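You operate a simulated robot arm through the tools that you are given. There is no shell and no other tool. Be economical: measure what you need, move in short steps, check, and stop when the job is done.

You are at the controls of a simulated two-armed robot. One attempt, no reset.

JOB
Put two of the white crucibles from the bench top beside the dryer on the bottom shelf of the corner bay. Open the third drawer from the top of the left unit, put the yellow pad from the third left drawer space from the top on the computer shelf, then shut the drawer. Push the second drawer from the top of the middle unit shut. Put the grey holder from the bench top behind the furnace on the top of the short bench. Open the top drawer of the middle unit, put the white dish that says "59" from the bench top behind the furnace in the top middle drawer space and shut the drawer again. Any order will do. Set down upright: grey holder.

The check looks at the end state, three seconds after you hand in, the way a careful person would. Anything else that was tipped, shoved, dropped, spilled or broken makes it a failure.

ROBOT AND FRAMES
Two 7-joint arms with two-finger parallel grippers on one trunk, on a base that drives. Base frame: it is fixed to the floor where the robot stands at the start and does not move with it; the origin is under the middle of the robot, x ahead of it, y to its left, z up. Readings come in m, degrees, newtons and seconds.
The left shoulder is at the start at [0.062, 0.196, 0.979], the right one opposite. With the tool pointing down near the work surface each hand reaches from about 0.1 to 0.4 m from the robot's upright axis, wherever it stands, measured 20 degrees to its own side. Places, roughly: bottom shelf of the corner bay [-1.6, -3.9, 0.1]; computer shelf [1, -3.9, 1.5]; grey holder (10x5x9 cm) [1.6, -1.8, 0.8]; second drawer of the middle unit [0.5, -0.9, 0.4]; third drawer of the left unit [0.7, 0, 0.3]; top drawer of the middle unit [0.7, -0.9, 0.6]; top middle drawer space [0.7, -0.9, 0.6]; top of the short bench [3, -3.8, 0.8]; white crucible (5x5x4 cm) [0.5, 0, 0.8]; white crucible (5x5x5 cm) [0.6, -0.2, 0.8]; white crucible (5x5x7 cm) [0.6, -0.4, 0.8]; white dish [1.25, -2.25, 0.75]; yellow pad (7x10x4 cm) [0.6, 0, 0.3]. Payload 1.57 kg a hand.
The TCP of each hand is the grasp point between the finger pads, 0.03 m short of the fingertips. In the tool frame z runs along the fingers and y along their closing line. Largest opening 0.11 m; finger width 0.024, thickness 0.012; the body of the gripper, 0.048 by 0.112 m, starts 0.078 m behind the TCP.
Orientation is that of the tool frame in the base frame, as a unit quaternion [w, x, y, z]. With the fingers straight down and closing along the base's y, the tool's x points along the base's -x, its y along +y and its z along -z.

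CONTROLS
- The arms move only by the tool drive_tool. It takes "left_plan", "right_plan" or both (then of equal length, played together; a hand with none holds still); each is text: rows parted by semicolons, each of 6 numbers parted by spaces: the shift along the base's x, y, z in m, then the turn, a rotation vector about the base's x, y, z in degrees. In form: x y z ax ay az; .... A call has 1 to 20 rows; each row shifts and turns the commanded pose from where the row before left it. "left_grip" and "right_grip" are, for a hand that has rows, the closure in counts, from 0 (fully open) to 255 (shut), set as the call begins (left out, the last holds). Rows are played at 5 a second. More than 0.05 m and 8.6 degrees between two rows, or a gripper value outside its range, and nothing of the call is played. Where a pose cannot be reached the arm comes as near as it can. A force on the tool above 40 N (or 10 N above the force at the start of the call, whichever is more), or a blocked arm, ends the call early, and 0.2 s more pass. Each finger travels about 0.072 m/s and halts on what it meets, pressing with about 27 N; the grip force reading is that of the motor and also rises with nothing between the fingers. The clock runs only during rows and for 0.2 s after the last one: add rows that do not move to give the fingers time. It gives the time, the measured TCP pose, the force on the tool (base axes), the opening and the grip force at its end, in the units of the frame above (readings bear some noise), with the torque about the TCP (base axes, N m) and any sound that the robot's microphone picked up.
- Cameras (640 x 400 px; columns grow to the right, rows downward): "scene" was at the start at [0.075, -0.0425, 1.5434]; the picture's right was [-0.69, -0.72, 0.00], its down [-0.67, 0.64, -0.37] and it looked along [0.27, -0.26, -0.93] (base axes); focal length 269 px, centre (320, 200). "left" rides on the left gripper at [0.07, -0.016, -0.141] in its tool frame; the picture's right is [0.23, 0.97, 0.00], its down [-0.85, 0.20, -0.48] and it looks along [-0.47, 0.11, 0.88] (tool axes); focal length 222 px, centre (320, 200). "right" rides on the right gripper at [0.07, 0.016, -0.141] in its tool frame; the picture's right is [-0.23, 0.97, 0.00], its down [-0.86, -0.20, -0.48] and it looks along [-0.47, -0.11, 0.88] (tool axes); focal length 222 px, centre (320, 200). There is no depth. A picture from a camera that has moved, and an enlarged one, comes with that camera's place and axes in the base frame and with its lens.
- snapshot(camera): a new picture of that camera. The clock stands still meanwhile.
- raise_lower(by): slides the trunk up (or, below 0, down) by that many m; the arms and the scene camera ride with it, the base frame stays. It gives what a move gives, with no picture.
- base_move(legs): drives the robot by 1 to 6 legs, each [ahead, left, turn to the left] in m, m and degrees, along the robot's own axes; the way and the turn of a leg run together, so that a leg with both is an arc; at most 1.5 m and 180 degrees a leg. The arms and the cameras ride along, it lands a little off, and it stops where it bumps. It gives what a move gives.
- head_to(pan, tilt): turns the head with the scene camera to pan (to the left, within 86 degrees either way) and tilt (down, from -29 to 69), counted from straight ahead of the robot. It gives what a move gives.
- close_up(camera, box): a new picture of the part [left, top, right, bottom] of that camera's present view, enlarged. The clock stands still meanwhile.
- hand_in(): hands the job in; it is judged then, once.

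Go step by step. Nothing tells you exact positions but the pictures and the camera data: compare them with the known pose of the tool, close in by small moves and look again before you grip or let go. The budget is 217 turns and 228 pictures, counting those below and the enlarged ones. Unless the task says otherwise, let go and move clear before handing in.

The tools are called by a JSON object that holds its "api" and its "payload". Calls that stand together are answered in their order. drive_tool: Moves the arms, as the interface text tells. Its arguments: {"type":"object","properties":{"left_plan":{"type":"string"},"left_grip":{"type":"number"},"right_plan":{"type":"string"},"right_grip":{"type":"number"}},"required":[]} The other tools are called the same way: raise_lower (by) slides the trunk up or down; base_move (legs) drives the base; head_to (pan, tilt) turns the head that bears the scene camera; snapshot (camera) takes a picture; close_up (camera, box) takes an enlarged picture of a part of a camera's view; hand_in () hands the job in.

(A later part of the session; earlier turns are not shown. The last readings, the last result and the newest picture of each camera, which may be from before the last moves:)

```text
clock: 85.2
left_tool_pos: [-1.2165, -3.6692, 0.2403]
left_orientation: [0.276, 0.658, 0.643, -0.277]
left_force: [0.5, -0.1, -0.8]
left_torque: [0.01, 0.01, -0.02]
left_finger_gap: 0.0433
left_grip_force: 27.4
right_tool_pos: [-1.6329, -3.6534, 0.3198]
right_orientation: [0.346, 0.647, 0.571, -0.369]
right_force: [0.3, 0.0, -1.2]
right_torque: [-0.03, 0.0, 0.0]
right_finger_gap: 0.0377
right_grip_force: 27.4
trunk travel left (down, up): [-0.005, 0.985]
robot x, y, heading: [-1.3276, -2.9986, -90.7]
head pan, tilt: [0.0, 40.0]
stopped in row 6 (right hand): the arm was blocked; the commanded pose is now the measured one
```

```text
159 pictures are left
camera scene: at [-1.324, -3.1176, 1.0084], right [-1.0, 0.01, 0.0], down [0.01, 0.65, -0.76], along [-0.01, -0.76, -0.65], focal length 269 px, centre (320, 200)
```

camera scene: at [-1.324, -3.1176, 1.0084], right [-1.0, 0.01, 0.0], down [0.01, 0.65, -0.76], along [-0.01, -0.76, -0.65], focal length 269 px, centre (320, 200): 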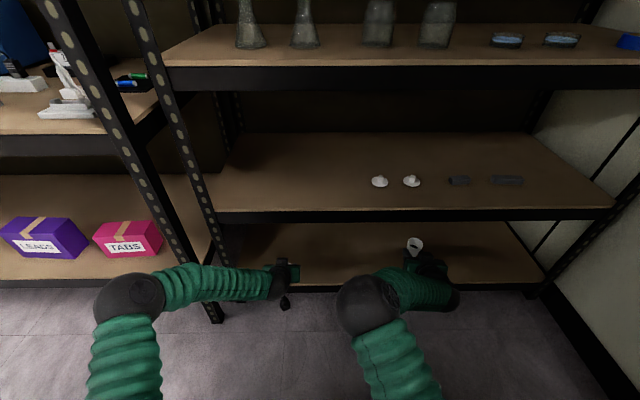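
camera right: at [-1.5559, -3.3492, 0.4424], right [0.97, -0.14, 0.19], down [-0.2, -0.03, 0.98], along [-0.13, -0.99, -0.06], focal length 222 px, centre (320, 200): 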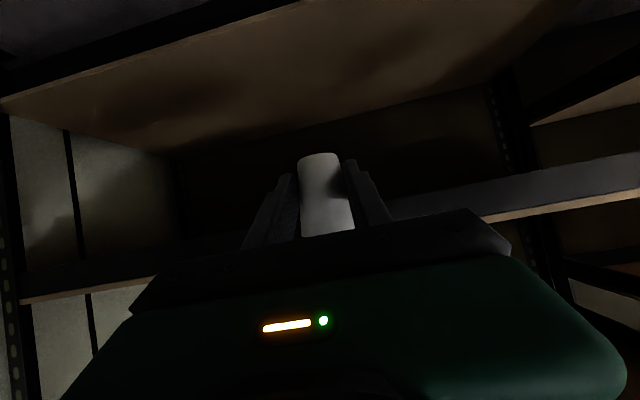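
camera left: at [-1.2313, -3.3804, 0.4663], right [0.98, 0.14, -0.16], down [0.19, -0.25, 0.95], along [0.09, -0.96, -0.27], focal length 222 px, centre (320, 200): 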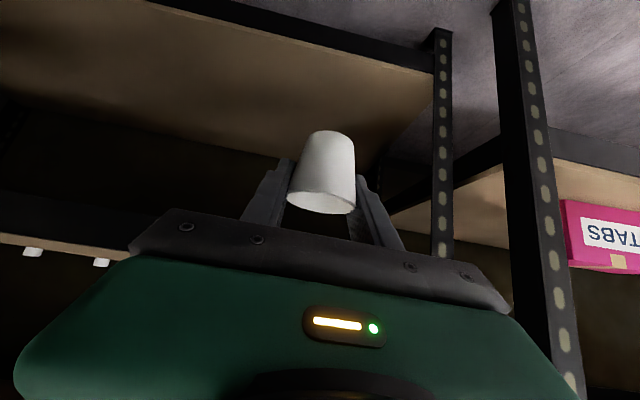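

The right elbow flipped inward; I'll sort that later. First the left crucible: forward and down toward the shelf.

{"api": "drive_tool", "payload": {"left_plan": "0 -0.03 -0.01 0 0 0;0 -0.03 -0.015 0 0 0;0 -0.03 -0.02 0 0 0;0 -0.01 -0.015 0 0 0;0 0 0 0 0 0"}}

{"api": "snapshot", "payload": {"camera": "left"}}

{"api": "snapshot", "payload": {"camera": "scene"}}

```text
clock: 86.4
left_tool_pos: [-1.2179, -3.7715, 0.1797]
left_orientation: [0.277, 0.658, 0.643, -0.277]
left_force: [0.4, 0.0, -1.0]
left_torque: [-0.03, 0.01, -0.02]
left_finger_gap: 0.0433
left_grip_force: 27.5
right_tool_pos: [-1.6338, -3.6527, 0.3139]
right_orientation: [0.341, 0.647, 0.573, -0.369]
right_force: [-1.0, 0.2, -0.9]
right_torque: [-0.03, 0.02, -0.02]
right_finger_gap: 0.0379
right_grip_force: 27.0
trunk travel left (down, up): [-0.005, 0.985]
robot x, y, heading: [-1.3248, -2.9981, -90.7]
head pan, tilt: [0.0, 40.0]
```

```text
158 pictures are left
camera left: at [-1.2315, -3.6203, 0.2264], right [0.98, 0.14, -0.16], down [0.19, -0.25, 0.95], along [0.09, -0.96, -0.27], focal length 222 px, centre (320, 200)
```

left: 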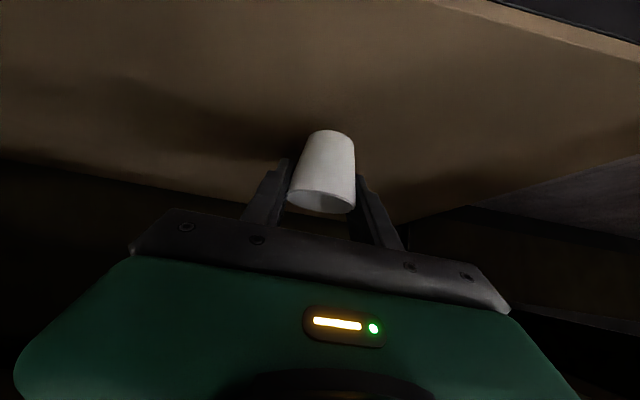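

```text
157 pictures are left
camera scene: at [-1.3242, -3.1176, 1.0079], right [-1.0, 0.01, 0.0], down [0.01, 0.65, -0.76], along [-0.01, -0.76, -0.65], focal length 269 px, centre (320, 200)
```

scene: 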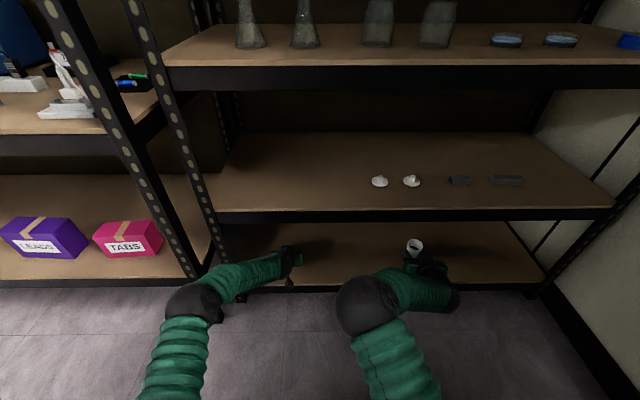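

I lower the left crucible slowly, watching the force.

{"api": "drive_tool", "payload": {"left_plan": "0 0 -0.005 0 0 0;0 0 -0.005 0 0 0;0 0 -0.005 0 0 0;0 0 0 0 0 0"}}

{"api": "drive_tool", "payload": {"left_plan": "0 0 -0.003 0 0 0;0 0 -0.002 0 0 0;0 0 0 0 0 0"}}

{"api": "snapshot", "payload": {"camera": "left"}}

```text
clock: 87.4
left_tool_pos: [-1.219, -3.7696, 0.1643]
left_orientation: [0.277, 0.657, 0.644, -0.277]
left_force: [-0.4, 0.0, -0.3]
left_torque: [-0.02, 0.01, -0.02]
left_finger_gap: 0.043
left_grip_force: 26.8
right_tool_pos: [-1.6355, -3.6512, 0.3153]
right_orientation: [0.339, 0.648, 0.574, -0.368]
right_force: [-0.2, -0.7, 0.6]
right_torque: [0.02, -0.03, -0.01]
right_finger_gap: 0.0379
right_grip_force: 27.1
trunk travel left (down, up): [-0.005, 0.985]
robot x, y, heading: [-1.3223, -2.9959, -90.9]
head pan, tilt: [0.0, 40.0]
```

```text
clock: 88.2
left_tool_pos: [-1.2182, -3.7704, 0.16]
left_orientation: [0.275, 0.659, 0.643, -0.278]
left_force: [-0.3, 0.0, -0.9]
left_torque: [-0.01, -0.01, -0.02]
left_finger_gap: 0.0432
left_grip_force: 27.0
right_tool_pos: [-1.6348, -3.6508, 0.3143]
right_orientation: [0.34, 0.648, 0.574, -0.368]
right_force: [-0.5, 0.1, 0.2]
right_torque: [0.04, 0.02, 0.01]
right_finger_gap: 0.0378
right_grip_force: 26.9
trunk travel left (down, up): [-0.005, 0.985]
robot x, y, heading: [-1.3239, -2.9939, -90.8]
head pan, tilt: [0.0, 40.0]
```

```text
156 pictures are left
camera left: at [-1.2313, -3.6198, 0.2071], right [0.98, 0.14, -0.16], down [0.19, -0.25, 0.95], along [0.09, -0.96, -0.27], focal length 222 px, centre (320, 200)
```

left: 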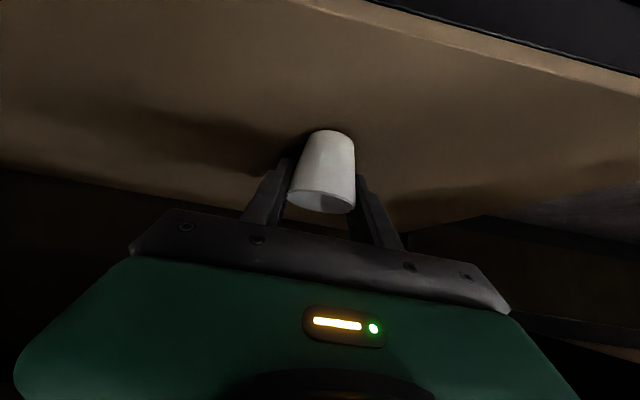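

{"api": "drive_tool", "payload": {"left_plan": "0 0 -0.003 0 0 0;0 0 -0.003 0 0 0;0 0 0 0 0 0"}}

{"api": "drive_tool", "payload": {"left_plan": "0 0 -0.002 0 0 0;0 0 -0.002 0 0 0;0 0 0 0 0 0"}}

{"api": "close_up", "payload": {"camera": "left", "box": [240, 90, 420, 230]}}

```text
clock: 89.0
left_tool_pos: [-1.2184, -3.7705, 0.1554]
left_orientation: [0.278, 0.657, 0.643, -0.278]
left_force: [-1.6, -1.0, 6.5]
left_torque: [0.06, 0.14, 0.0]
left_finger_gap: 0.0429
left_grip_force: 26.9
right_tool_pos: [-1.6353, -3.652, 0.3149]
right_orientation: [0.34, 0.648, 0.573, -0.369]
right_force: [0.0, 0.3, -0.7]
right_torque: [-0.01, -0.02, 0.02]
right_finger_gap: 0.0378
right_grip_force: 27.0
trunk travel left (down, up): [-0.005, 0.985]
robot x, y, heading: [-1.3238, -2.9981, -90.7]
head pan, tilt: [0.0, 40.0]
```

```text
clock: 89.8
left_tool_pos: [-1.2167, -3.7711, 0.155]
left_orientation: [0.28, 0.656, 0.643, -0.277]
left_force: [1.2, -3.8, 17.6]
left_torque: [0.13, -0.02, -0.03]
left_finger_gap: 0.0431
left_grip_force: 26.8
right_tool_pos: [-1.635, -3.6517, 0.3173]
right_orientation: [0.34, 0.648, 0.573, -0.369]
right_force: [-0.3, 0.5, 0.2]
right_torque: [0.01, -0.03, 0.02]
right_finger_gap: 0.0381
right_grip_force: 27.0
trunk travel left (down, up): [-0.005, 0.985]
robot x, y, heading: [-1.3251, -2.9971, -90.8]
head pan, tilt: [0.0, 40.0]
```

```text
2.86 times, centred on (330, 160) of left
camera zoom: at [-1.2311, -3.6205, 0.2002], right [0.98, 0.14, -0.16], down [0.19, -0.25, 0.95], along [0.09, -0.96, -0.27], focal length 635 px, centre (291, 314)
```

zoom: 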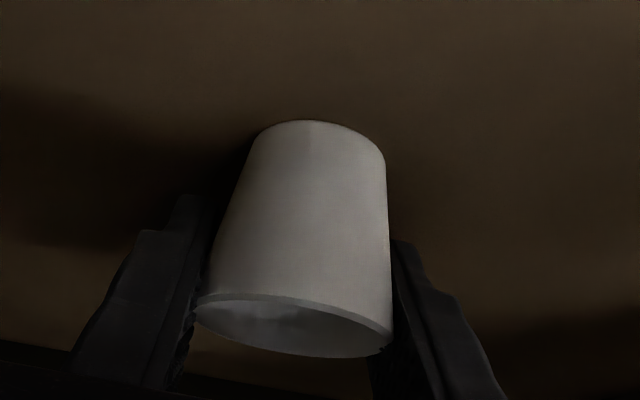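

Contact at z≈0.155 (17 N). I relieve it by 3 mm, then open.

{"api": "drive_tool", "payload": {"left_plan": "0 0 0.003 0 0 0;0 0 0 0 0 0"}}

{"api": "drive_tool", "payload": {"left_plan": "0 0 0 0 0 0;0 0 0 0 0 0;0 0 0 0 0 0;0 0 0 0 0 0;0 0 0 0 0 0", "left_grip": 60}}

{"api": "snapshot", "payload": {"camera": "left"}}

```text
clock: 90.4
left_tool_pos: [-1.2184, -3.7695, 0.1537]
left_orientation: [0.278, 0.658, 0.643, -0.277]
left_force: [1.7, -1.7, 10.8]
left_torque: [0.05, -0.04, -0.02]
left_finger_gap: 0.0433
left_grip_force: 27.5
right_tool_pos: [-1.6348, -3.6512, 0.3157]
right_orientation: [0.341, 0.647, 0.573, -0.369]
right_force: [0.1, -0.8, -0.2]
right_torque: [0.02, 0.01, 0.0]
right_finger_gap: 0.0379
right_grip_force: 26.7
trunk travel left (down, up): [-0.005, 0.985]
robot x, y, heading: [-1.3225, -2.9981, -90.8]
head pan, tilt: [0.0, 40.0]
```

```text
clock: 91.6
left_tool_pos: [-1.218, -3.7703, 0.1535]
left_orientation: [0.276, 0.658, 0.644, -0.277]
left_force: [0.2, 0.2, -0.1]
left_torque: [-0.01, 0.02, 0.01]
left_finger_gap: 0.084
left_grip_force: 0.1
right_tool_pos: [-1.6364, -3.652, 0.3148]
right_orientation: [0.339, 0.648, 0.573, -0.369]
right_force: [-0.9, 0.6, -0.2]
right_torque: [-0.02, 0.03, -0.01]
right_finger_gap: 0.0379
right_grip_force: 27.0
trunk travel left (down, up): [-0.005, 0.985]
robot x, y, heading: [-1.3268, -2.9997, -90.8]
head pan, tilt: [0.0, 40.0]
```

```text
154 pictures are left
camera left: at [-1.2314, -3.62, 0.2003], right [0.98, 0.14, -0.16], down [0.19, -0.25, 0.95], along [0.09, -0.96, -0.27], focal length 222 px, centre (320, 200)
```

left: 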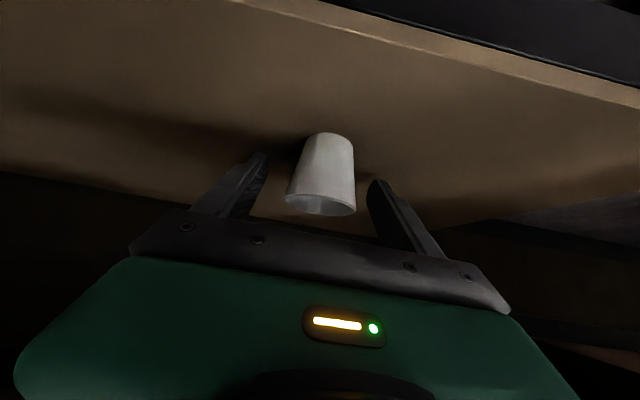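

The first crucible stands free on the shelf. I pull the left hand straight back out.

{"api": "drive_tool", "payload": {"left_plan": "0 0.01 0.003 0 0 0;0 0.03 0.005 0 0 0;0 0.03 0.01 0 0 0;0 0.04 0.02 0 0 0;0 0.04 0.03 0 0 0;0 0.04 0.03 0 0 0;0 0.03 0.02 0 0 0;0 0 0 0 0 0"}}

{"api": "close_up", "payload": {"camera": "scene", "box": [180, 200, 500, 400]}}

{"api": "snapshot", "payload": {"camera": "right"}}

```text
clock: 93.4
left_tool_pos: [-1.2183, -3.5507, 0.2721]
left_orientation: [0.277, 0.657, 0.644, -0.277]
left_force: [0.1, -0.2, -0.1]
left_torque: [0.01, 0.01, 0.03]
left_finger_gap: 0.0842
left_grip_force: 0.1
right_tool_pos: [-1.6346, -3.6512, 0.3146]
right_orientation: [0.34, 0.648, 0.574, -0.369]
right_force: [0.1, 0.0, -0.8]
right_torque: [0.03, 0.02, -0.01]
right_finger_gap: 0.0379
right_grip_force: 26.6
trunk travel left (down, up): [-0.005, 0.985]
robot x, y, heading: [-1.3244, -2.9952, -90.7]
head pan, tilt: [0.0, 40.0]
```

```text
2.00 times, centred on (340, 300) of scene
camera zoom: at [-1.324, -3.1169, 1.0088], right [-1.0, 0.01, 0.0], down [0.01, 0.64, -0.76], along [-0.01, -0.76, -0.64], focal length 538 px, centre (280, 0)
```

zoom: 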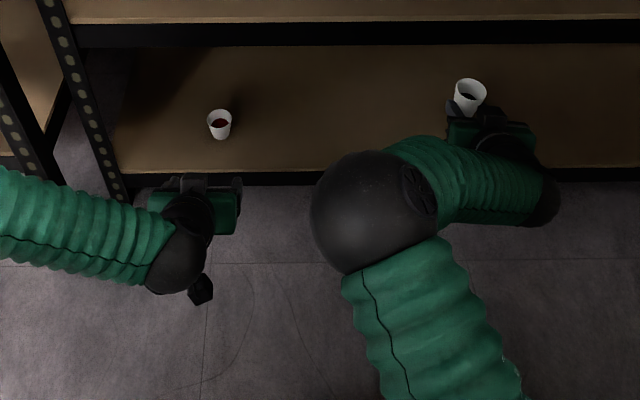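

```text
152 pictures are left
camera right: at [-1.6018, -3.4968, 0.3256], right [0.95, -0.22, 0.21], down [-0.22, 0.01, 0.98], along [-0.22, -0.98, -0.03], focal length 222 px, centre (320, 200)
```

right: 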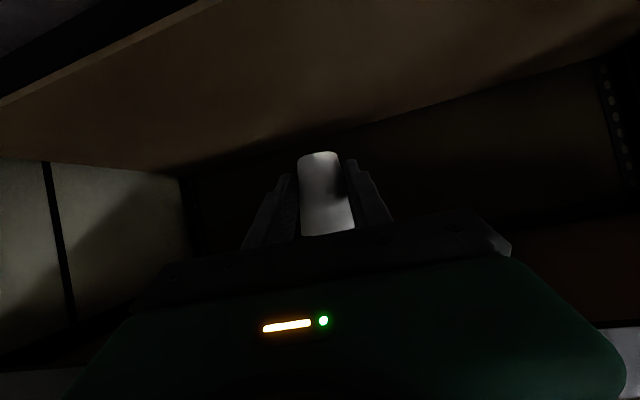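

Crucible 2 stands upright on the shelf. Now the right hand: from its current pose I try small forward-and-down steps.

{"api": "drive_tool", "payload": {"right_plan": "0 -0.03 0 0 0 0;0 -0.03 0 0 0 0;0 0 -0.03 0 0 0;0 0 -0.03 0 0 0;0 0 0 0 0 0"}}

{"api": "snapshot", "payload": {"camera": "scene"}}

```text
clock: 94.6
left_tool_pos: [-1.2172, -3.5511, 0.2723]
left_orientation: [0.277, 0.658, 0.644, -0.277]
left_force: [-1.5, -0.3, 0.2]
left_torque: [-0.04, 0.02, 0.02]
left_finger_gap: 0.084
left_grip_force: 0.1
right_tool_pos: [-1.6265, -3.7137, 0.2533]
right_orientation: [0.342, 0.644, 0.578, -0.366]
right_force: [0.3, 0.1, -1.0]
right_torque: [-0.01, -0.03, -0.01]
right_finger_gap: 0.0377
right_grip_force: 27.0
trunk travel left (down, up): [-0.005, 0.985]
robot x, y, heading: [-1.325, -2.9972, -90.9]
head pan, tilt: [0.0, 40.0]
```

```text
151 pictures are left
camera scene: at [-1.324, -3.1172, 1.0083], right [-1.0, 0.01, 0.0], down [0.01, 0.65, -0.76], along [-0.01, -0.76, -0.65], focal length 269 px, centre (320, 200)
```

scene: 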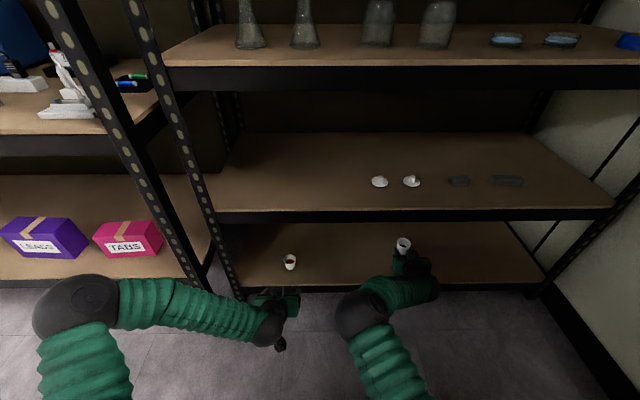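

That works. On forward and down to z≈0.19.

{"api": "drive_tool", "payload": {"right_plan": "0 -0.03 -0.01 0 0 0;0 -0.02 -0.02 0 0 0;0 0 -0.02 0 0 0;0 0 -0.01 0 0 0;0 0 0 0 0 0"}}

{"api": "snapshot", "payload": {"camera": "right"}}

{"api": "close_up", "payload": {"camera": "scene", "box": [340, 190, 500, 320]}}

```text
clock: 95.8
left_tool_pos: [-1.2181, -3.5498, 0.2717]
left_orientation: [0.277, 0.657, 0.644, -0.277]
left_force: [0.0, 0.8, 0.1]
left_torque: [0.0, -0.02, 0.01]
left_finger_gap: 0.0842
left_grip_force: 0.1
right_tool_pos: [-1.6271, -3.7633, 0.1936]
right_orientation: [0.341, 0.644, 0.577, -0.367]
right_force: [-0.2, -0.6, -0.7]
right_torque: [0.0, 0.01, -0.01]
right_finger_gap: 0.0376
right_grip_force: 26.7
trunk travel left (down, up): [-0.005, 0.985]
robot x, y, heading: [-1.3277, -3.0011, -90.5]
head pan, tilt: [0.0, 40.0]
```

```text
150 pictures are left
camera right: at [-1.5958, -3.6071, 0.205], right [0.95, -0.21, 0.21], down [-0.22, 0.01, 0.98], along [-0.21, -0.98, -0.03], focal length 222 px, centre (320, 200)
```

right: 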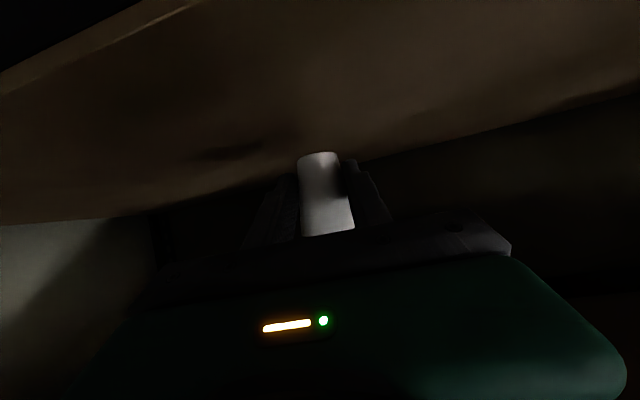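

```text
3.08 times, centred on (420, 255) of scene
camera zoom: at [-1.3241, -3.1173, 1.0087], right [-1.0, 0.01, 0.0], down [0.01, 0.65, -0.76], along [-0.01, -0.76, -0.65], focal length 828 px, centre (12, 31)
```

zoom: 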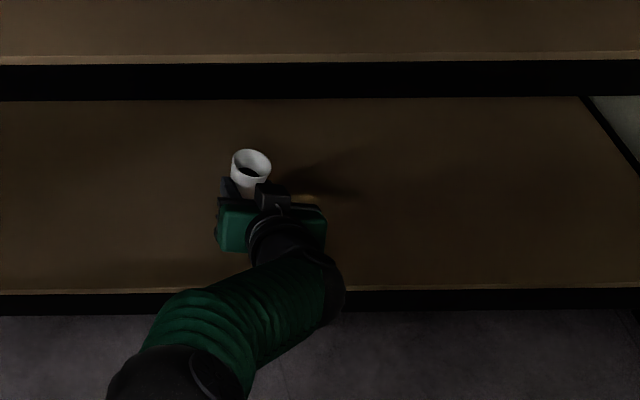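

The cup is essentially upright. I lower it slowly.

{"api": "drive_tool", "payload": {"right_plan": "0 0 -0.005 0 0 0;0 0 -0.005 0 0 0;0 0 -0.005 0 0 0;0 0 -0.005 0 0 0;0 0 0 0 0 0"}}

{"api": "drive_tool", "payload": {"right_plan": "0 0 -0.004 0 0 0;0 0 -0.004 0 0 0;0 0 0 0 0 0"}}

{"api": "drive_tool", "payload": {"right_plan": "0 0 -0.002 0 0 0;0 0 -0.002 0 0 0;0 0 0 0 0 0"}}

{"api": "close_up", "payload": {"camera": "right", "box": [240, 110, 420, 250]}}

```text
clock: 97.0
left_tool_pos: [-1.218, -3.5521, 0.2708]
left_orientation: [0.277, 0.658, 0.643, -0.278]
left_force: [0.2, -0.6, 0.7]
left_torque: [0.0, -0.01, 0.0]
left_finger_gap: 0.0842
left_grip_force: 0.1
right_tool_pos: [-1.628, -3.7632, 0.1859]
right_orientation: [0.342, 0.644, 0.579, -0.365]
right_force: [-0.1, 0.6, -1.0]
right_torque: [-0.02, 0.0, 0.01]
right_finger_gap: 0.0376
right_grip_force: 26.9
right hand out of reach, approached as far as the arm can: row 2, 4
trunk travel left (down, up): [-0.005, 0.985]
robot x, y, heading: [-1.3212, -3.0008, -90.8]
head pan, tilt: [0.0, 40.0]
```

```text
clock: 97.8
left_tool_pos: [-1.2191, -3.5509, 0.271]
left_orientation: [0.277, 0.658, 0.643, -0.277]
left_force: [0.8, -0.7, -0.4]
left_torque: [0.01, 0.0, 0.03]
left_finger_gap: 0.0842
left_grip_force: 0.1
right_tool_pos: [-1.6265, -3.7636, 0.1866]
right_orientation: [0.342, 0.644, 0.579, -0.365]
right_force: [-0.1, -0.1, -1.0]
right_torque: [0.01, -0.02, 0.04]
right_finger_gap: 0.0378
right_grip_force: 27.4
right hand out of reach, approached as far as the arm can: row 1, 2
trunk travel left (down, up): [-0.005, 0.985]
robot x, y, heading: [-1.3207, -2.9991, -90.6]
head pan, tilt: [0.0, 40.0]
```

```text
clock: 98.6
left_tool_pos: [-1.2193, -3.5507, 0.2706]
left_orientation: [0.276, 0.658, 0.643, -0.277]
left_force: [0.7, 0.6, -0.3]
left_torque: [-0.01, -0.01, 0.0]
left_finger_gap: 0.0841
left_grip_force: 0.1
right_tool_pos: [-1.6264, -3.7638, 0.1862]
right_orientation: [0.342, 0.644, 0.579, -0.365]
right_force: [-1.3, -0.7, -0.1]
right_torque: [0.02, 0.01, 0.0]
right_finger_gap: 0.0377
right_grip_force: 26.7
right hand out of reach, approached as far as the arm can: row 2
trunk travel left (down, up): [-0.005, 0.985]
robot x, y, heading: [-1.3279, -2.9993, -90.8]
head pan, tilt: [0.0, 40.0]
```

```text
2.86 times, centred on (330, 180) of right
camera zoom: at [-1.5961, -3.6081, 0.1968], right [0.95, -0.21, 0.21], down [-0.22, 0.01, 0.98], along [-0.2, -0.98, -0.04], focal length 635 px, centre (291, 257)
```

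zoom: 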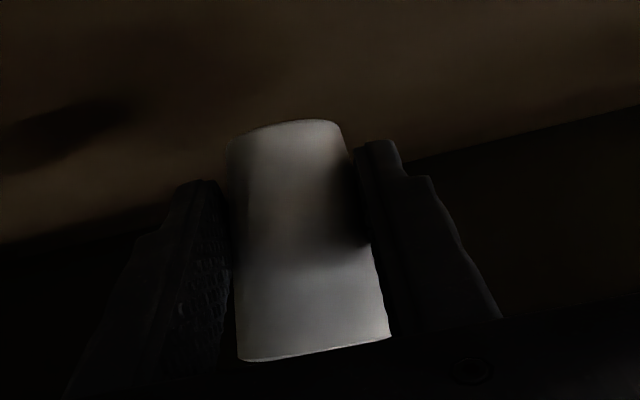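

The right arm hits its reach limit 2 cm above. I roll the base forward 8 cm and draw the hand back the same to get a better posture.

{"api": "base_move", "payload": {"legs": [[0.08, 0, 0]]}}

{"api": "drive_tool", "payload": {"right_plan": "0 0.02 0 0 0 0;0 0.02 0 0 0 0;0 0.02 0 0 0 0;0 0 0 0 0 0"}}

{"api": "snapshot", "payload": {"camera": "scene"}}

```text
clock: 99.7
left_tool_pos: [-1.2187, -3.6316, 0.272]
left_orientation: [0.276, 0.659, 0.643, -0.277]
left_force: [-0.1, 0.1, 1.5]
left_torque: [0.01, -0.01, 0.02]
left_finger_gap: 0.084
left_grip_force: 0.0
right_tool_pos: [-1.628, -3.8429, 0.1852]
right_orientation: [0.342, 0.644, 0.579, -0.365]
right_force: [-0.2, 0.1, -0.8]
right_torque: [0.03, 0.01, 0.03]
right_finger_gap: 0.0376
right_grip_force: 27.0
trunk travel left (down, up): [-0.005, 0.985]
robot x, y, heading: [-1.3258, -3.0757, -90.9]
head pan, tilt: [0.0, 40.0]
```

```text
clock: 100.7
left_tool_pos: [-1.2192, -3.63, 0.2737]
left_orientation: [0.277, 0.657, 0.643, -0.278]
left_force: [-0.2, 0.1, -0.7]
left_torque: [0.02, 0.0, 0.0]
left_finger_gap: 0.0842
left_grip_force: 0.1
right_tool_pos: [-1.6214, -3.8313, 0.2018]
right_orientation: [0.342, 0.644, 0.579, -0.365]
right_force: [-0.8, 0.1, -0.1]
right_torque: [0.02, -0.01, -0.04]
right_finger_gap: 0.0375
right_grip_force: 27.2
right hand out of reach, approached as far as the arm can: row 1, 2, 3
trunk travel left (down, up): [-0.005, 0.985]
robot x, y, heading: [-1.3235, -3.078, -90.9]
head pan, tilt: [0.0, 40.0]
```

```text
147 pictures are left
camera scene: at [-1.3252, -3.1974, 1.0087], right [-1.0, 0.01, 0.0], down [0.01, 0.65, -0.76], along [-0.01, -0.76, -0.65], focal length 269 px, centre (320, 200)
```

scene: 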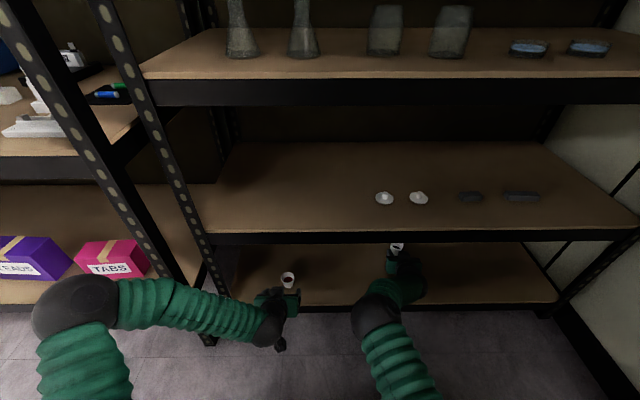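

Retracting worsens it: the limit is the folded side. I back the base 10 cm and extend the arm forward instead.

{"api": "base_move", "payload": {"legs": [[-0.1, 0, 0]]}}

{"api": "drive_tool", "payload": {"right_plan": "0 -0.03 0 0 0 0;0 -0.03 0 0 0 0;0 -0.03 0 0 0 0;0 -0.03 0 0 0 0;0 -0.02 0 0 0 0;0 0 0 0 0 0"}}

{"api": "snapshot", "payload": {"camera": "scene"}}

```text
clock: 101.8
left_tool_pos: [-1.2178, -3.53, 0.272]
left_orientation: [0.277, 0.657, 0.643, -0.277]
left_force: [0.3, 0.1, 1.1]
left_torque: [0.02, -0.02, 0.01]
left_finger_gap: 0.0842
left_grip_force: 0.0
right_tool_pos: [-1.6202, -3.7304, 0.201]
right_orientation: [0.342, 0.644, 0.579, -0.364]
right_force: [0.5, 0.9, -0.8]
right_torque: [0.01, -0.01, 0.01]
right_finger_gap: 0.0378
right_grip_force: 26.9
trunk travel left (down, up): [-0.005, 0.985]
robot x, y, heading: [-1.3238, -2.9772, -90.9]
head pan, tilt: [0.0, 40.0]
```

```text
clock: 103.2
left_tool_pos: [-1.2179, -3.529, 0.274]
left_orientation: [0.278, 0.657, 0.643, -0.278]
left_force: [-0.1, -0.1, -0.5]
left_torque: [0.03, 0.03, -0.05]
left_finger_gap: 0.0843
left_grip_force: 0.0
right_tool_pos: [-1.62, -3.8305, 0.2026]
right_orientation: [0.343, 0.644, 0.579, -0.365]
right_force: [-0.2, -0.9, -0.6]
right_torque: [-0.02, 0.0, -0.03]
right_finger_gap: 0.0379
right_grip_force: 27.1
right hand out of reach, approached as far as the arm can: row 4, 5
trunk travel left (down, up): [-0.005, 0.985]
robot x, y, heading: [-1.3244, -2.9735, -91.0]
head pan, tilt: [0.0, 40.0]
```

```text
146 pictures are left
camera scene: at [-1.3239, -3.0968, 1.0087], right [-1.0, 0.01, 0.0], down [0.01, 0.65, -0.76], along [-0.01, -0.76, -0.65], focal length 269 px, centre (320, 200)
```

scene: 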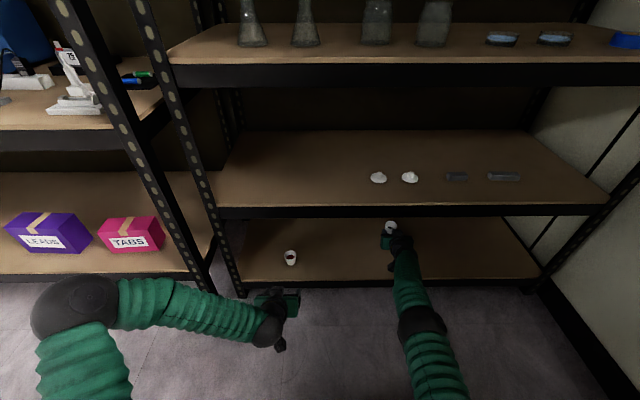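

{"api": "drive_tool", "payload": {"right_plan": "0 0.02 -0.01 0 0 0;0 0.01 -0.01 0 0 0;0 0 -0.01 0 0 0;0 0 0 0 0 0"}}

{"api": "snapshot", "payload": {"camera": "scene"}}

```text
clock: 104.2
left_tool_pos: [-1.2184, -3.5303, 0.2726]
left_orientation: [0.278, 0.657, 0.643, -0.278]
left_force: [0.5, 0.7, -0.2]
left_torque: [0.02, -0.01, 0.03]
left_finger_gap: 0.0841
left_grip_force: 0.0
right_tool_pos: [-1.6195, -3.8011, 0.1726]
right_orientation: [0.343, 0.643, 0.579, -0.365]
right_force: [-0.1, 0.6, 0.3]
right_torque: [0.05, -0.02, -0.01]
right_finger_gap: 0.0381
right_grip_force: 27.1
trunk travel left (down, up): [-0.005, 0.985]
robot x, y, heading: [-1.3242, -2.9789, -91.1]
head pan, tilt: [0.0, 40.0]
```

```text
145 pictures are left
camera scene: at [-1.3239, -3.0968, 1.0086], right [-1.0, 0.01, 0.0], down [0.01, 0.65, -0.76], along [-0.01, -0.76, -0.65], focal length 269 px, centre (320, 200)
```

scene: 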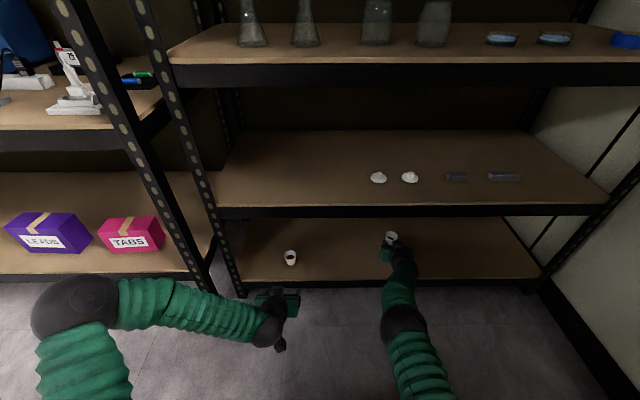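

Good, z is now 0.173 and reachable. I continue down in small steps, watching the force.

{"api": "drive_tool", "payload": {"right_plan": "0 0 -0.004 0 0 0;0 0 -0.003 0 0 0;0 0 0 0 0 0"}}

{"api": "drive_tool", "payload": {"right_plan": "0 0 -0.002 0 0 0;0 0 -0.002 0 0 0;0 0 0 0 0 0"}}

{"api": "drive_tool", "payload": {"right_plan": "0 0 -0.002 0 0 0;0 0 -0.002 0 0 0;0 0 0 0 0 0"}}

```text
clock: 105.0
left_tool_pos: [-1.2173, -3.5299, 0.2742]
left_orientation: [0.278, 0.657, 0.643, -0.279]
left_force: [0.4, -0.9, 0.3]
left_torque: [-0.04, 0.01, 0.02]
left_finger_gap: 0.0843
left_grip_force: 0.0
right_tool_pos: [-1.6209, -3.802, 0.1647]
right_orientation: [0.343, 0.644, 0.578, -0.365]
right_force: [-0.3, -0.4, -1.1]
right_torque: [0.03, -0.02, -0.02]
right_finger_gap: 0.0382
right_grip_force: 26.9
trunk travel left (down, up): [-0.005, 0.985]
robot x, y, heading: [-1.3246, -2.9792, -90.7]
head pan, tilt: [0.0, 40.0]
```

```text
clock: 105.8
left_tool_pos: [-1.2181, -3.5297, 0.2743]
left_orientation: [0.278, 0.657, 0.643, -0.278]
left_force: [-0.1, 0.2, 0.1]
left_torque: [-0.01, 0.0, 0.01]
left_finger_gap: 0.084
left_grip_force: 0.1
right_tool_pos: [-1.6194, -3.8013, 0.1612]
right_orientation: [0.343, 0.643, 0.579, -0.364]
right_force: [0.3, -0.1, 0.4]
right_torque: [0.02, -0.06, -0.02]
right_finger_gap: 0.038
right_grip_force: 26.3
trunk travel left (down, up): [-0.005, 0.985]
robot x, y, heading: [-1.3233, -2.9781, -90.8]
head pan, tilt: [0.0, 40.0]
```

```text
clock: 106.6
left_tool_pos: [-1.2183, -3.5294, 0.2741]
left_orientation: [0.278, 0.657, 0.643, -0.279]
left_force: [1.4, 0.6, -0.1]
left_torque: [-0.04, 0.01, 0.02]
left_finger_gap: 0.0842
left_grip_force: 0.1
right_tool_pos: [-1.6192, -3.8004, 0.1581]
right_orientation: [0.343, 0.643, 0.579, -0.364]
right_force: [-0.8, -0.5, -0.2]
right_torque: [-0.02, 0.01, 0.0]
right_finger_gap: 0.0379
right_grip_force: 26.6
trunk travel left (down, up): [-0.005, 0.985]
robot x, y, heading: [-1.3229, -2.9786, -90.8]
head pan, tilt: [0.0, 40.0]
```

{"api": "drive_tool", "payload": {"right_plan": "0 0 -0.002 0 0 0;0 0 -0.002 0 0 0;0 0 0 0 0 0"}}

{"api": "drive_tool", "payload": {"right_plan": "0 0 -0.002 0 0 0;0 0 -0.002 0 0 0;0 0 0 0 0 0"}}

{"api": "close_up", "payload": {"camera": "right", "box": [240, 110, 420, 250]}}

{"api": "close_up", "payload": {"camera": "scene", "box": [340, 200, 440, 290]}}

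```text
clock: 107.4
left_tool_pos: [-1.2177, -3.5285, 0.2744]
left_orientation: [0.278, 0.657, 0.643, -0.278]
left_force: [-0.3, 1.1, -0.1]
left_torque: [-0.04, 0.02, 0.0]
left_finger_gap: 0.0841
left_grip_force: 0.1
right_tool_pos: [-1.6183, -3.8009, 0.1534]
right_orientation: [0.344, 0.643, 0.579, -0.365]
right_force: [0.2, 0.0, -0.8]
right_torque: [0.02, 0.01, -0.02]
right_finger_gap: 0.0379
right_grip_force: 27.2
trunk travel left (down, up): [-0.005, 0.985]
robot x, y, heading: [-1.3212, -2.9782, -90.8]
head pan, tilt: [0.0, 40.0]
```

```text
clock: 108.2
left_tool_pos: [-1.2169, -3.5286, 0.274]
left_orientation: [0.278, 0.657, 0.643, -0.279]
left_force: [-0.7, 0.4, 1.0]
left_torque: [-0.03, -0.02, -0.01]
left_finger_gap: 0.0842
left_grip_force: 0.0
right_tool_pos: [-1.6189, -3.8003, 0.1519]
right_orientation: [0.343, 0.644, 0.577, -0.367]
right_force: [0.5, -2.3, 8.2]
right_torque: [-0.18, 0.11, 0.05]
right_finger_gap: 0.0378
right_grip_force: 27.0
trunk travel left (down, up): [-0.005, 0.985]
robot x, y, heading: [-1.3252, -2.9773, -90.8]
head pan, tilt: [0.0, 40.0]
```

```text
2.86 times, centred on (330, 180) of right
camera zoom: at [-1.589, -3.6459, 0.1624], right [0.96, -0.2, 0.22], down [-0.22, 0.01, 0.98], along [-0.2, -0.98, -0.03], focal length 635 px, centre (291, 257)
```

zoom: 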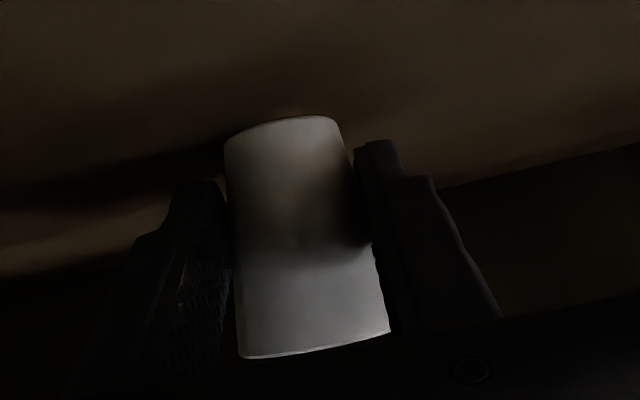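

```text
4.44 times, centred on (390, 245) of scene
camera zoom: at [-1.3232, -3.0952, 1.009], right [-1.0, 0.01, 0.0], down [0.01, 0.64, -0.77], along [-0.01, -0.77, -0.64], focal length 1197 px, centre (9, 0)
```

zoom: 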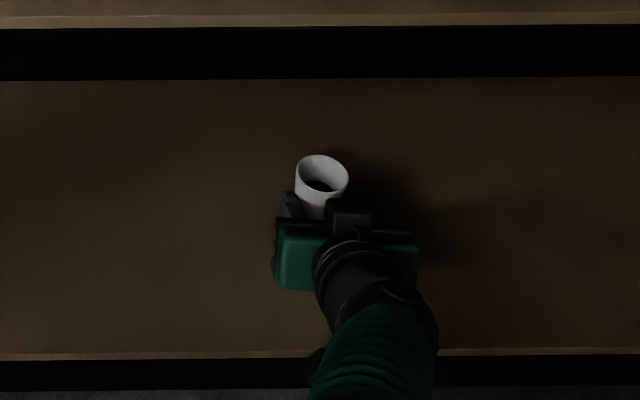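

Contact (8 N). I open the right hand and look.

{"api": "drive_tool", "payload": {"right_plan": "0 0 0 0 0 0;0 0 0 0 0 0;0 0 0 0 0 0;0 0 0 0 0 0;0 0 0 0 0 0", "right_grip": 70}}

{"api": "close_up", "payload": {"camera": "scene", "box": [340, 200, 440, 290]}}

{"api": "close_up", "payload": {"camera": "right", "box": [200, 90, 440, 250]}}

```text
clock: 109.4
left_tool_pos: [-1.2174, -3.5298, 0.2735]
left_orientation: [0.278, 0.657, 0.643, -0.278]
left_force: [0.4, -0.9, 0.1]
left_torque: [-0.01, -0.04, 0.01]
left_finger_gap: 0.0842
left_grip_force: 0.1
right_tool_pos: [-1.6203, -3.8012, 0.1497]
right_orientation: [0.343, 0.643, 0.579, -0.364]
right_force: [0.3, 0.6, 0.0]
right_torque: [0.03, 0.0, 0.01]
right_finger_gap: 0.08
right_grip_force: 0.1
trunk travel left (down, up): [-0.005, 0.985]
robot x, y, heading: [-1.3246, -2.9755, -90.9]
head pan, tilt: [0.0, 40.0]
```

```text
4.44 times, centred on (390, 245) of scene
camera zoom: at [-1.3239, -3.0967, 1.0087], right [-1.0, 0.01, 0.0], down [0.01, 0.65, -0.76], along [-0.01, -0.76, -0.65], focal length 1197 px, centre (9, 0)
```

zoom: 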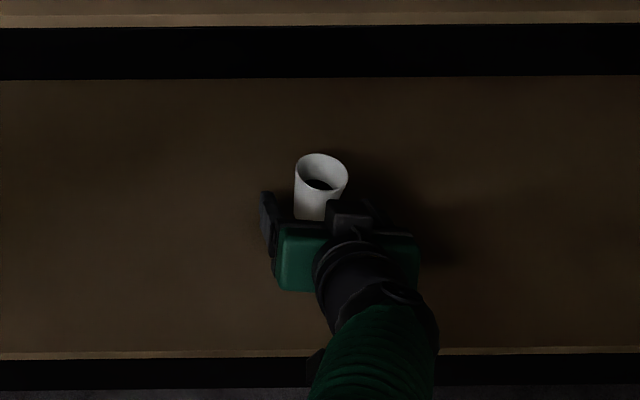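

```text
2.50 times, centred on (320, 170) of right
camera zoom: at [-1.5895, -3.6454, 0.1604], right [0.95, -0.2, 0.22], down [-0.22, 0.01, 0.98], along [-0.2, -0.98, -0.04], focal length 555 px, centre (320, 275)
```

zoom: 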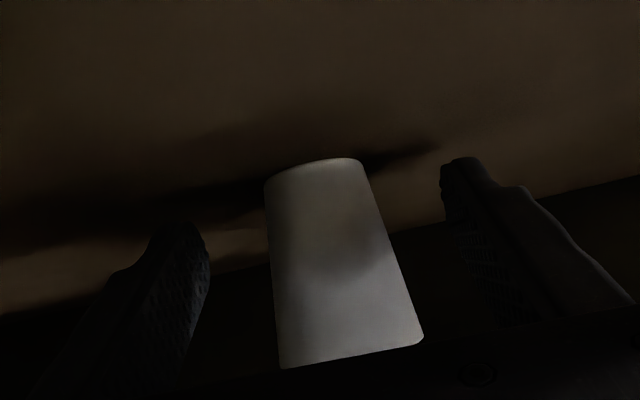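

It stands upright and free. I withdraw the right hand straight back, then bring both hands up clear of the bay.

{"api": "drive_tool", "payload": {"right_plan": "0.001 0.01 0.002 0 0 0;0.003 0.03 0.004 0 0 0;0.003 0.03 0.006 0 0 0;0.003 0.03 0.02 0 0 0;0.003 0.03 0.02 0 0 0;0.003 0.03 0.02 0 0 0;0 0.03 0.02 0 0 0;0 0 0 0 0 0"}}

{"api": "snapshot", "payload": {"camera": "scene"}}

```text
clock: 111.0
left_tool_pos: [-1.2182, -3.5289, 0.2748]
left_orientation: [0.279, 0.657, 0.642, -0.279]
left_force: [-0.2, 0.4, 0.2]
left_torque: [0.0, -0.01, 0.0]
left_finger_gap: 0.0843
left_grip_force: 0.0
right_tool_pos: [-1.7117, -3.677, 0.2305]
right_orientation: [0.301, 0.7, 0.51, -0.399]
right_force: [0.0, -1.0, 0.2]
right_torque: [-0.01, -0.01, -0.02]
right_finger_gap: 0.0797
right_grip_force: 0.0
right hand out of reach, approached as far as the arm can: row 2, 3, 4, 5, 6
trunk travel left (down, up): [-0.005, 0.985]
robot x, y, heading: [-1.3274, -2.9779, -90.9]
head pan, tilt: [0.0, 40.0]
stopped in row 7 (right hand): the arm was blocked; the commanded pose is now the measured one
```

```text
140 pictures are left
camera scene: at [-1.3246, -3.0964, 1.0082], right [-1.0, 0.01, 0.0], down [0.01, 0.64, -0.76], along [-0.01, -0.76, -0.64], focal length 269 px, centre (320, 200)
```

scene: 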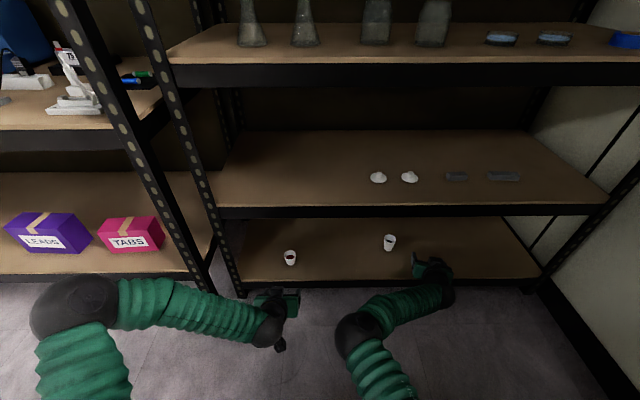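

Both crucibles stand on the bottom shelf. I back the base straight out and then raise the trunk.

{"api": "base_move", "payload": {"legs": [[-0.4, 0, 0]]}}

{"api": "raise_lower", "payload": {"by": 0.4}}

{"api": "snapshot", "payload": {"camera": "scene"}}

{"api": "close_up", "payload": {"camera": "scene", "box": [240, 200, 500, 360]}}

```text
clock: 113.4
left_tool_pos: [-1.2131, -3.1318, 0.2749]
left_orientation: [0.278, 0.657, 0.643, -0.279]
left_force: [0.0, 0.3, -0.2]
left_torque: [0.01, 0.02, -0.02]
left_finger_gap: 0.0841
left_grip_force: 0.0
right_tool_pos: [-1.7062, -3.2804, 0.2333]
right_orientation: [0.303, 0.699, 0.512, -0.398]
right_force: [-0.9, 0.6, 0.9]
right_torque: [0.0, 0.03, 0.02]
right_finger_gap: 0.0799
right_grip_force: 0.0
trunk travel left (down, up): [-0.005, 0.985]
robot x, y, heading: [-1.3186, -2.5813, -90.6]
head pan, tilt: [0.0, 40.0]
```

```text
clock: 117.3
left_tool_pos: [-1.2129, -3.1327, 0.6764]
left_orientation: [0.279, 0.657, 0.643, -0.279]
left_force: [-0.1, 0.2, 0.3]
left_torque: [-0.02, 0.0, 0.02]
left_finger_gap: 0.0844
left_grip_force: 0.1
right_tool_pos: [-1.7088, -3.2799, 0.6356]
right_orientation: [0.303, 0.699, 0.509, -0.4]
right_force: [-0.2, -0.7, 0.3]
right_torque: [0.01, 0.0, -0.04]
right_finger_gap: 0.0797
right_grip_force: 0.0
trunk travel left (down, up): [-0.405, 0.585]
robot x, y, heading: [-1.3157, -2.5795, -90.7]
head pan, tilt: [0.0, 40.0]
```

```text
139 pictures are left
camera scene: at [-1.3186, -2.7008, 1.4093], right [-1.0, 0.01, 0.0], down [0.01, 0.64, -0.76], along [-0.01, -0.76, -0.65], focal length 269 px, centre (320, 200)
```

scene: 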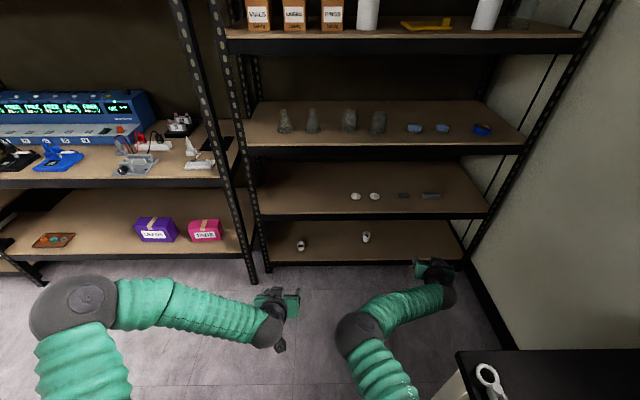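

```text
2.46 times, centred on (370, 280) of scene
camera zoom: at [-1.3186, -2.7008, 1.4093], right [-1.0, 0.01, 0.0], down [0.01, 0.64, -0.76], along [-0.01, -0.76, -0.65], focal length 663 px, centre (197, 3)
```

zoom: 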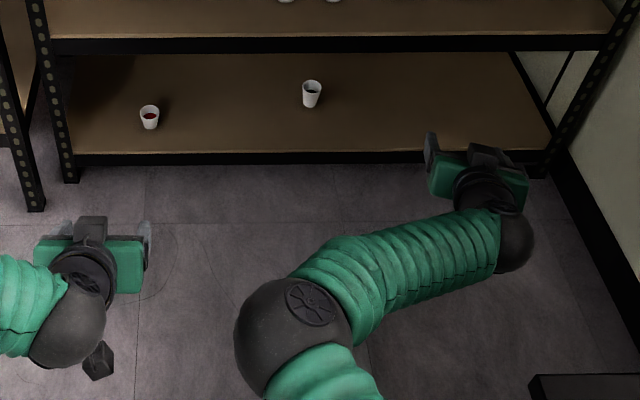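

Both crucibles stand well. I slide left off the table, reverse up the lane to the left unit, then fix the right arm's posture in the open.

{"api": "base_move", "payload": {"legs": [[0, 0.27, 0.7], [-1.5, 0, 0], [-0.95, 0, 0]]}}

{"api": "raise_lower", "payload": {"by": 0.17}}

{"api": "snapshot", "payload": {"camera": "scene"}}

```text
clock: 130.8
left_tool_pos: [-0.9308, -0.6848, 0.6758]
left_orientation: [0.282, 0.652, 0.647, -0.278]
left_force: [-0.3, 0.7, -0.2]
left_torque: [0.02, 0.02, -0.01]
left_finger_gap: 0.0845
left_grip_force: 0.1
right_tool_pos: [-1.4263, -0.8381, 0.6347]
right_orientation: [0.304, 0.697, 0.512, -0.398]
right_force: [0.1, 0.1, -0.4]
right_torque: [0.0, 0.01, 0.01]
right_finger_gap: 0.0798
right_grip_force: 0.0
trunk travel left (down, up): [-0.405, 0.585]
robot x, y, heading: [-1.0449, -0.1373, -89.9]
head pan, tilt: [0.0, 40.0]
```

```text
clock: 132.7
left_tool_pos: [-0.9313, -0.6819, 0.8469]
left_orientation: [0.281, 0.652, 0.646, -0.279]
left_force: [0.0, -0.3, -0.1]
left_torque: [0.01, -0.01, 0.03]
left_finger_gap: 0.0841
left_grip_force: 0.2
right_tool_pos: [-1.4286, -0.8367, 0.8073]
right_orientation: [0.305, 0.698, 0.51, -0.4]
right_force: [0.2, -1.1, 0.2]
right_torque: [0.03, -0.02, 0.0]
right_finger_gap: 0.0797
right_grip_force: 0.1
trunk travel left (down, up): [-0.575, 0.415]
robot x, y, heading: [-1.0418, -0.1282, -90.1]
head pan, tilt: [0.0, 40.0]
```

```text
137 pictures are left
camera scene: at [-1.0421, -0.2553, 1.5797], right [-1.0, 0.0, 0.0], down [0.0, 0.65, -0.76], along [0.0, -0.76, -0.65], focal length 269 px, centre (320, 200)
```

scene: 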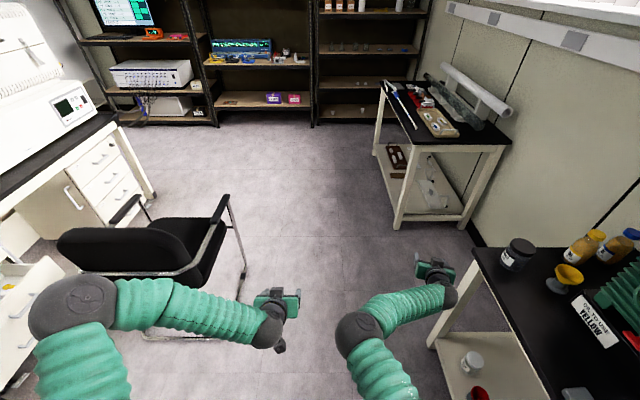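

A side table stands at x<−1.6; there's room to turn. First I bring both hands to a neutral tool-down pose.

{"api": "drive_tool", "payload": {"left_plan": "0.011 0.0125 0.019 5.75 0 0;0.011 0.0125 0.019 5.75 0 0;0.011 0.0125 0.019 5.75 0 0;0.011 0.0125 0.019 5.75 0 0;0.011 0.0125 0.019 5.75 0 0;0.011 0.0125 0.019 5.75 0 0;0.011 0.0125 0.019 5.75 0 0;0.011 0.0125 0.019 5.75 0 0;0 0 0 0 0 0", "right_plan": "0.011 0.026 0.024 7.5 -1 2;0.011 0.026 0.024 7.5 -1 2;0.011 0.026 0.024 7.5 -1 2;0.011 0.026 0.024 7.5 -1 2;0.011 0.026 0.024 7.5 -1 2;0.011 0.026 0.024 7.5 -1 2;0.011 0.026 0.024 7.5 -1 2;0.011 0.026 0.024 7.5 -1 2;0 0 0 0 0 0"}}

{"api": "base_move", "payload": {"legs": [[0, 0, 90]]}}

{"api": "snapshot", "payload": {"camera": "scene"}}

```text
clock: 134.7
left_tool_pos: [-0.8422, -0.5821, 0.999]
left_orientation: [0.003, 0.711, 0.704, -0.004]
left_force: [1.0, 0.2, -0.3]
left_torque: [0.01, 0.04, -0.02]
left_finger_gap: 0.0841
left_grip_force: 0.0
right_tool_pos: [-1.3377, -0.6305, 0.9979]
right_orientation: [-0.001, 0.706, 0.708, 0.002]
right_force: [-0.2, -0.3, -0.4]
right_torque: [0.04, 0.02, 0.02]
right_finger_gap: 0.0799
right_grip_force: 0.0
trunk travel left (down, up): [-0.575, 0.415]
robot x, y, heading: [-1.0396, -0.1349, -89.8]
head pan, tilt: [0.0, 40.0]
```

```text
clock: 138.9
left_tool_pos: [-0.5937, 0.0674, 0.999]
left_orientation: [0.005, 0.003, 1.0, 0.002]
left_force: [0.3, 0.4, 0.3]
left_torque: [-0.01, 0.01, 0.01]
left_finger_gap: 0.0843
left_grip_force: 0.0
right_tool_pos: [-0.5485, -0.4277, 0.9975]
right_orientation: [-0.001, -0.003, 1.0, 0.001]
right_force: [0.3, 0.7, -0.7]
right_torque: [-0.02, 0.0, 0.0]
right_finger_gap: 0.0797
right_grip_force: 0.0
trunk travel left (down, up): [-0.575, 0.415]
robot x, y, heading: [-1.0423, -0.1356, 0.4]
head pan, tilt: [0.0, 40.0]
```

```text
136 pictures are left
camera scene: at [-0.924, -0.1355, 1.5788], right [0.0, -1.0, 0.0], down [-0.64, 0.0, -0.76], along [0.76, 0.0, -0.64], focal length 269 px, centre (320, 200)
```

scene: 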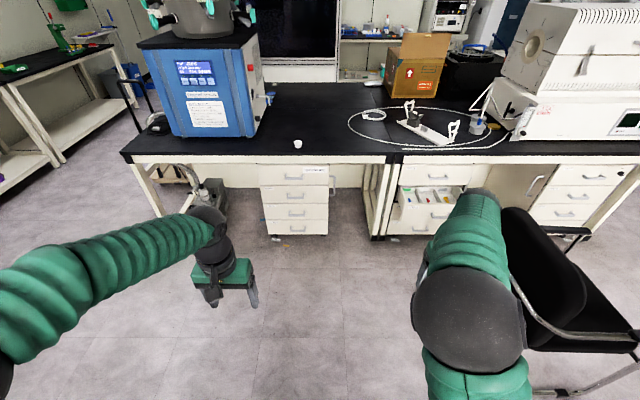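

A clear view of the drawer units now. I zoom in on them.

{"api": "close_up", "payload": {"camera": "scene", "box": [230, 140, 350, 250]}}

{"api": "close_up", "payload": {"camera": "scene", "box": [370, 130, 640, 260]}}

```text
3.64 times, centred on (290, 195) of scene
camera zoom: at [-0.924, -0.1355, 1.5788], right [0.0, -1.0, 0.0], down [-0.64, 0.0, -0.76], along [0.76, 0.0, -0.64], focal length 979 px, centre (429, 218)
```

zoom: 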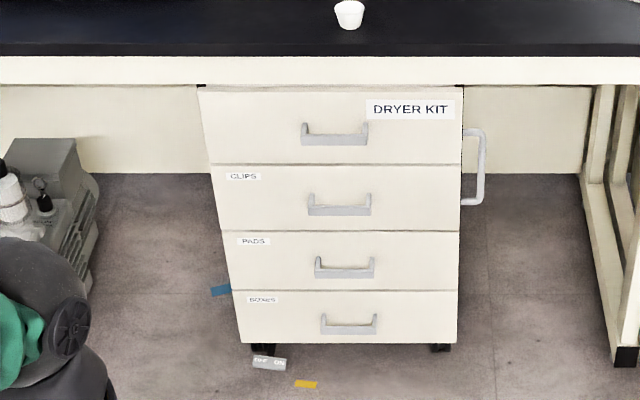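

```text
2.37 times, centred on (505, 195) of scene
camera zoom: at [-0.924, -0.1355, 1.5788], right [0.0, -1.0, 0.0], down [-0.64, 0.0, -0.76], along [0.76, 0.0, -0.64], focal length 638 px, centre (-118, 212)
```

zoom: 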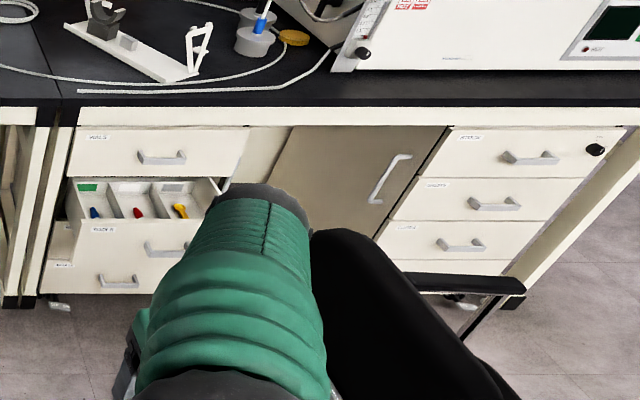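

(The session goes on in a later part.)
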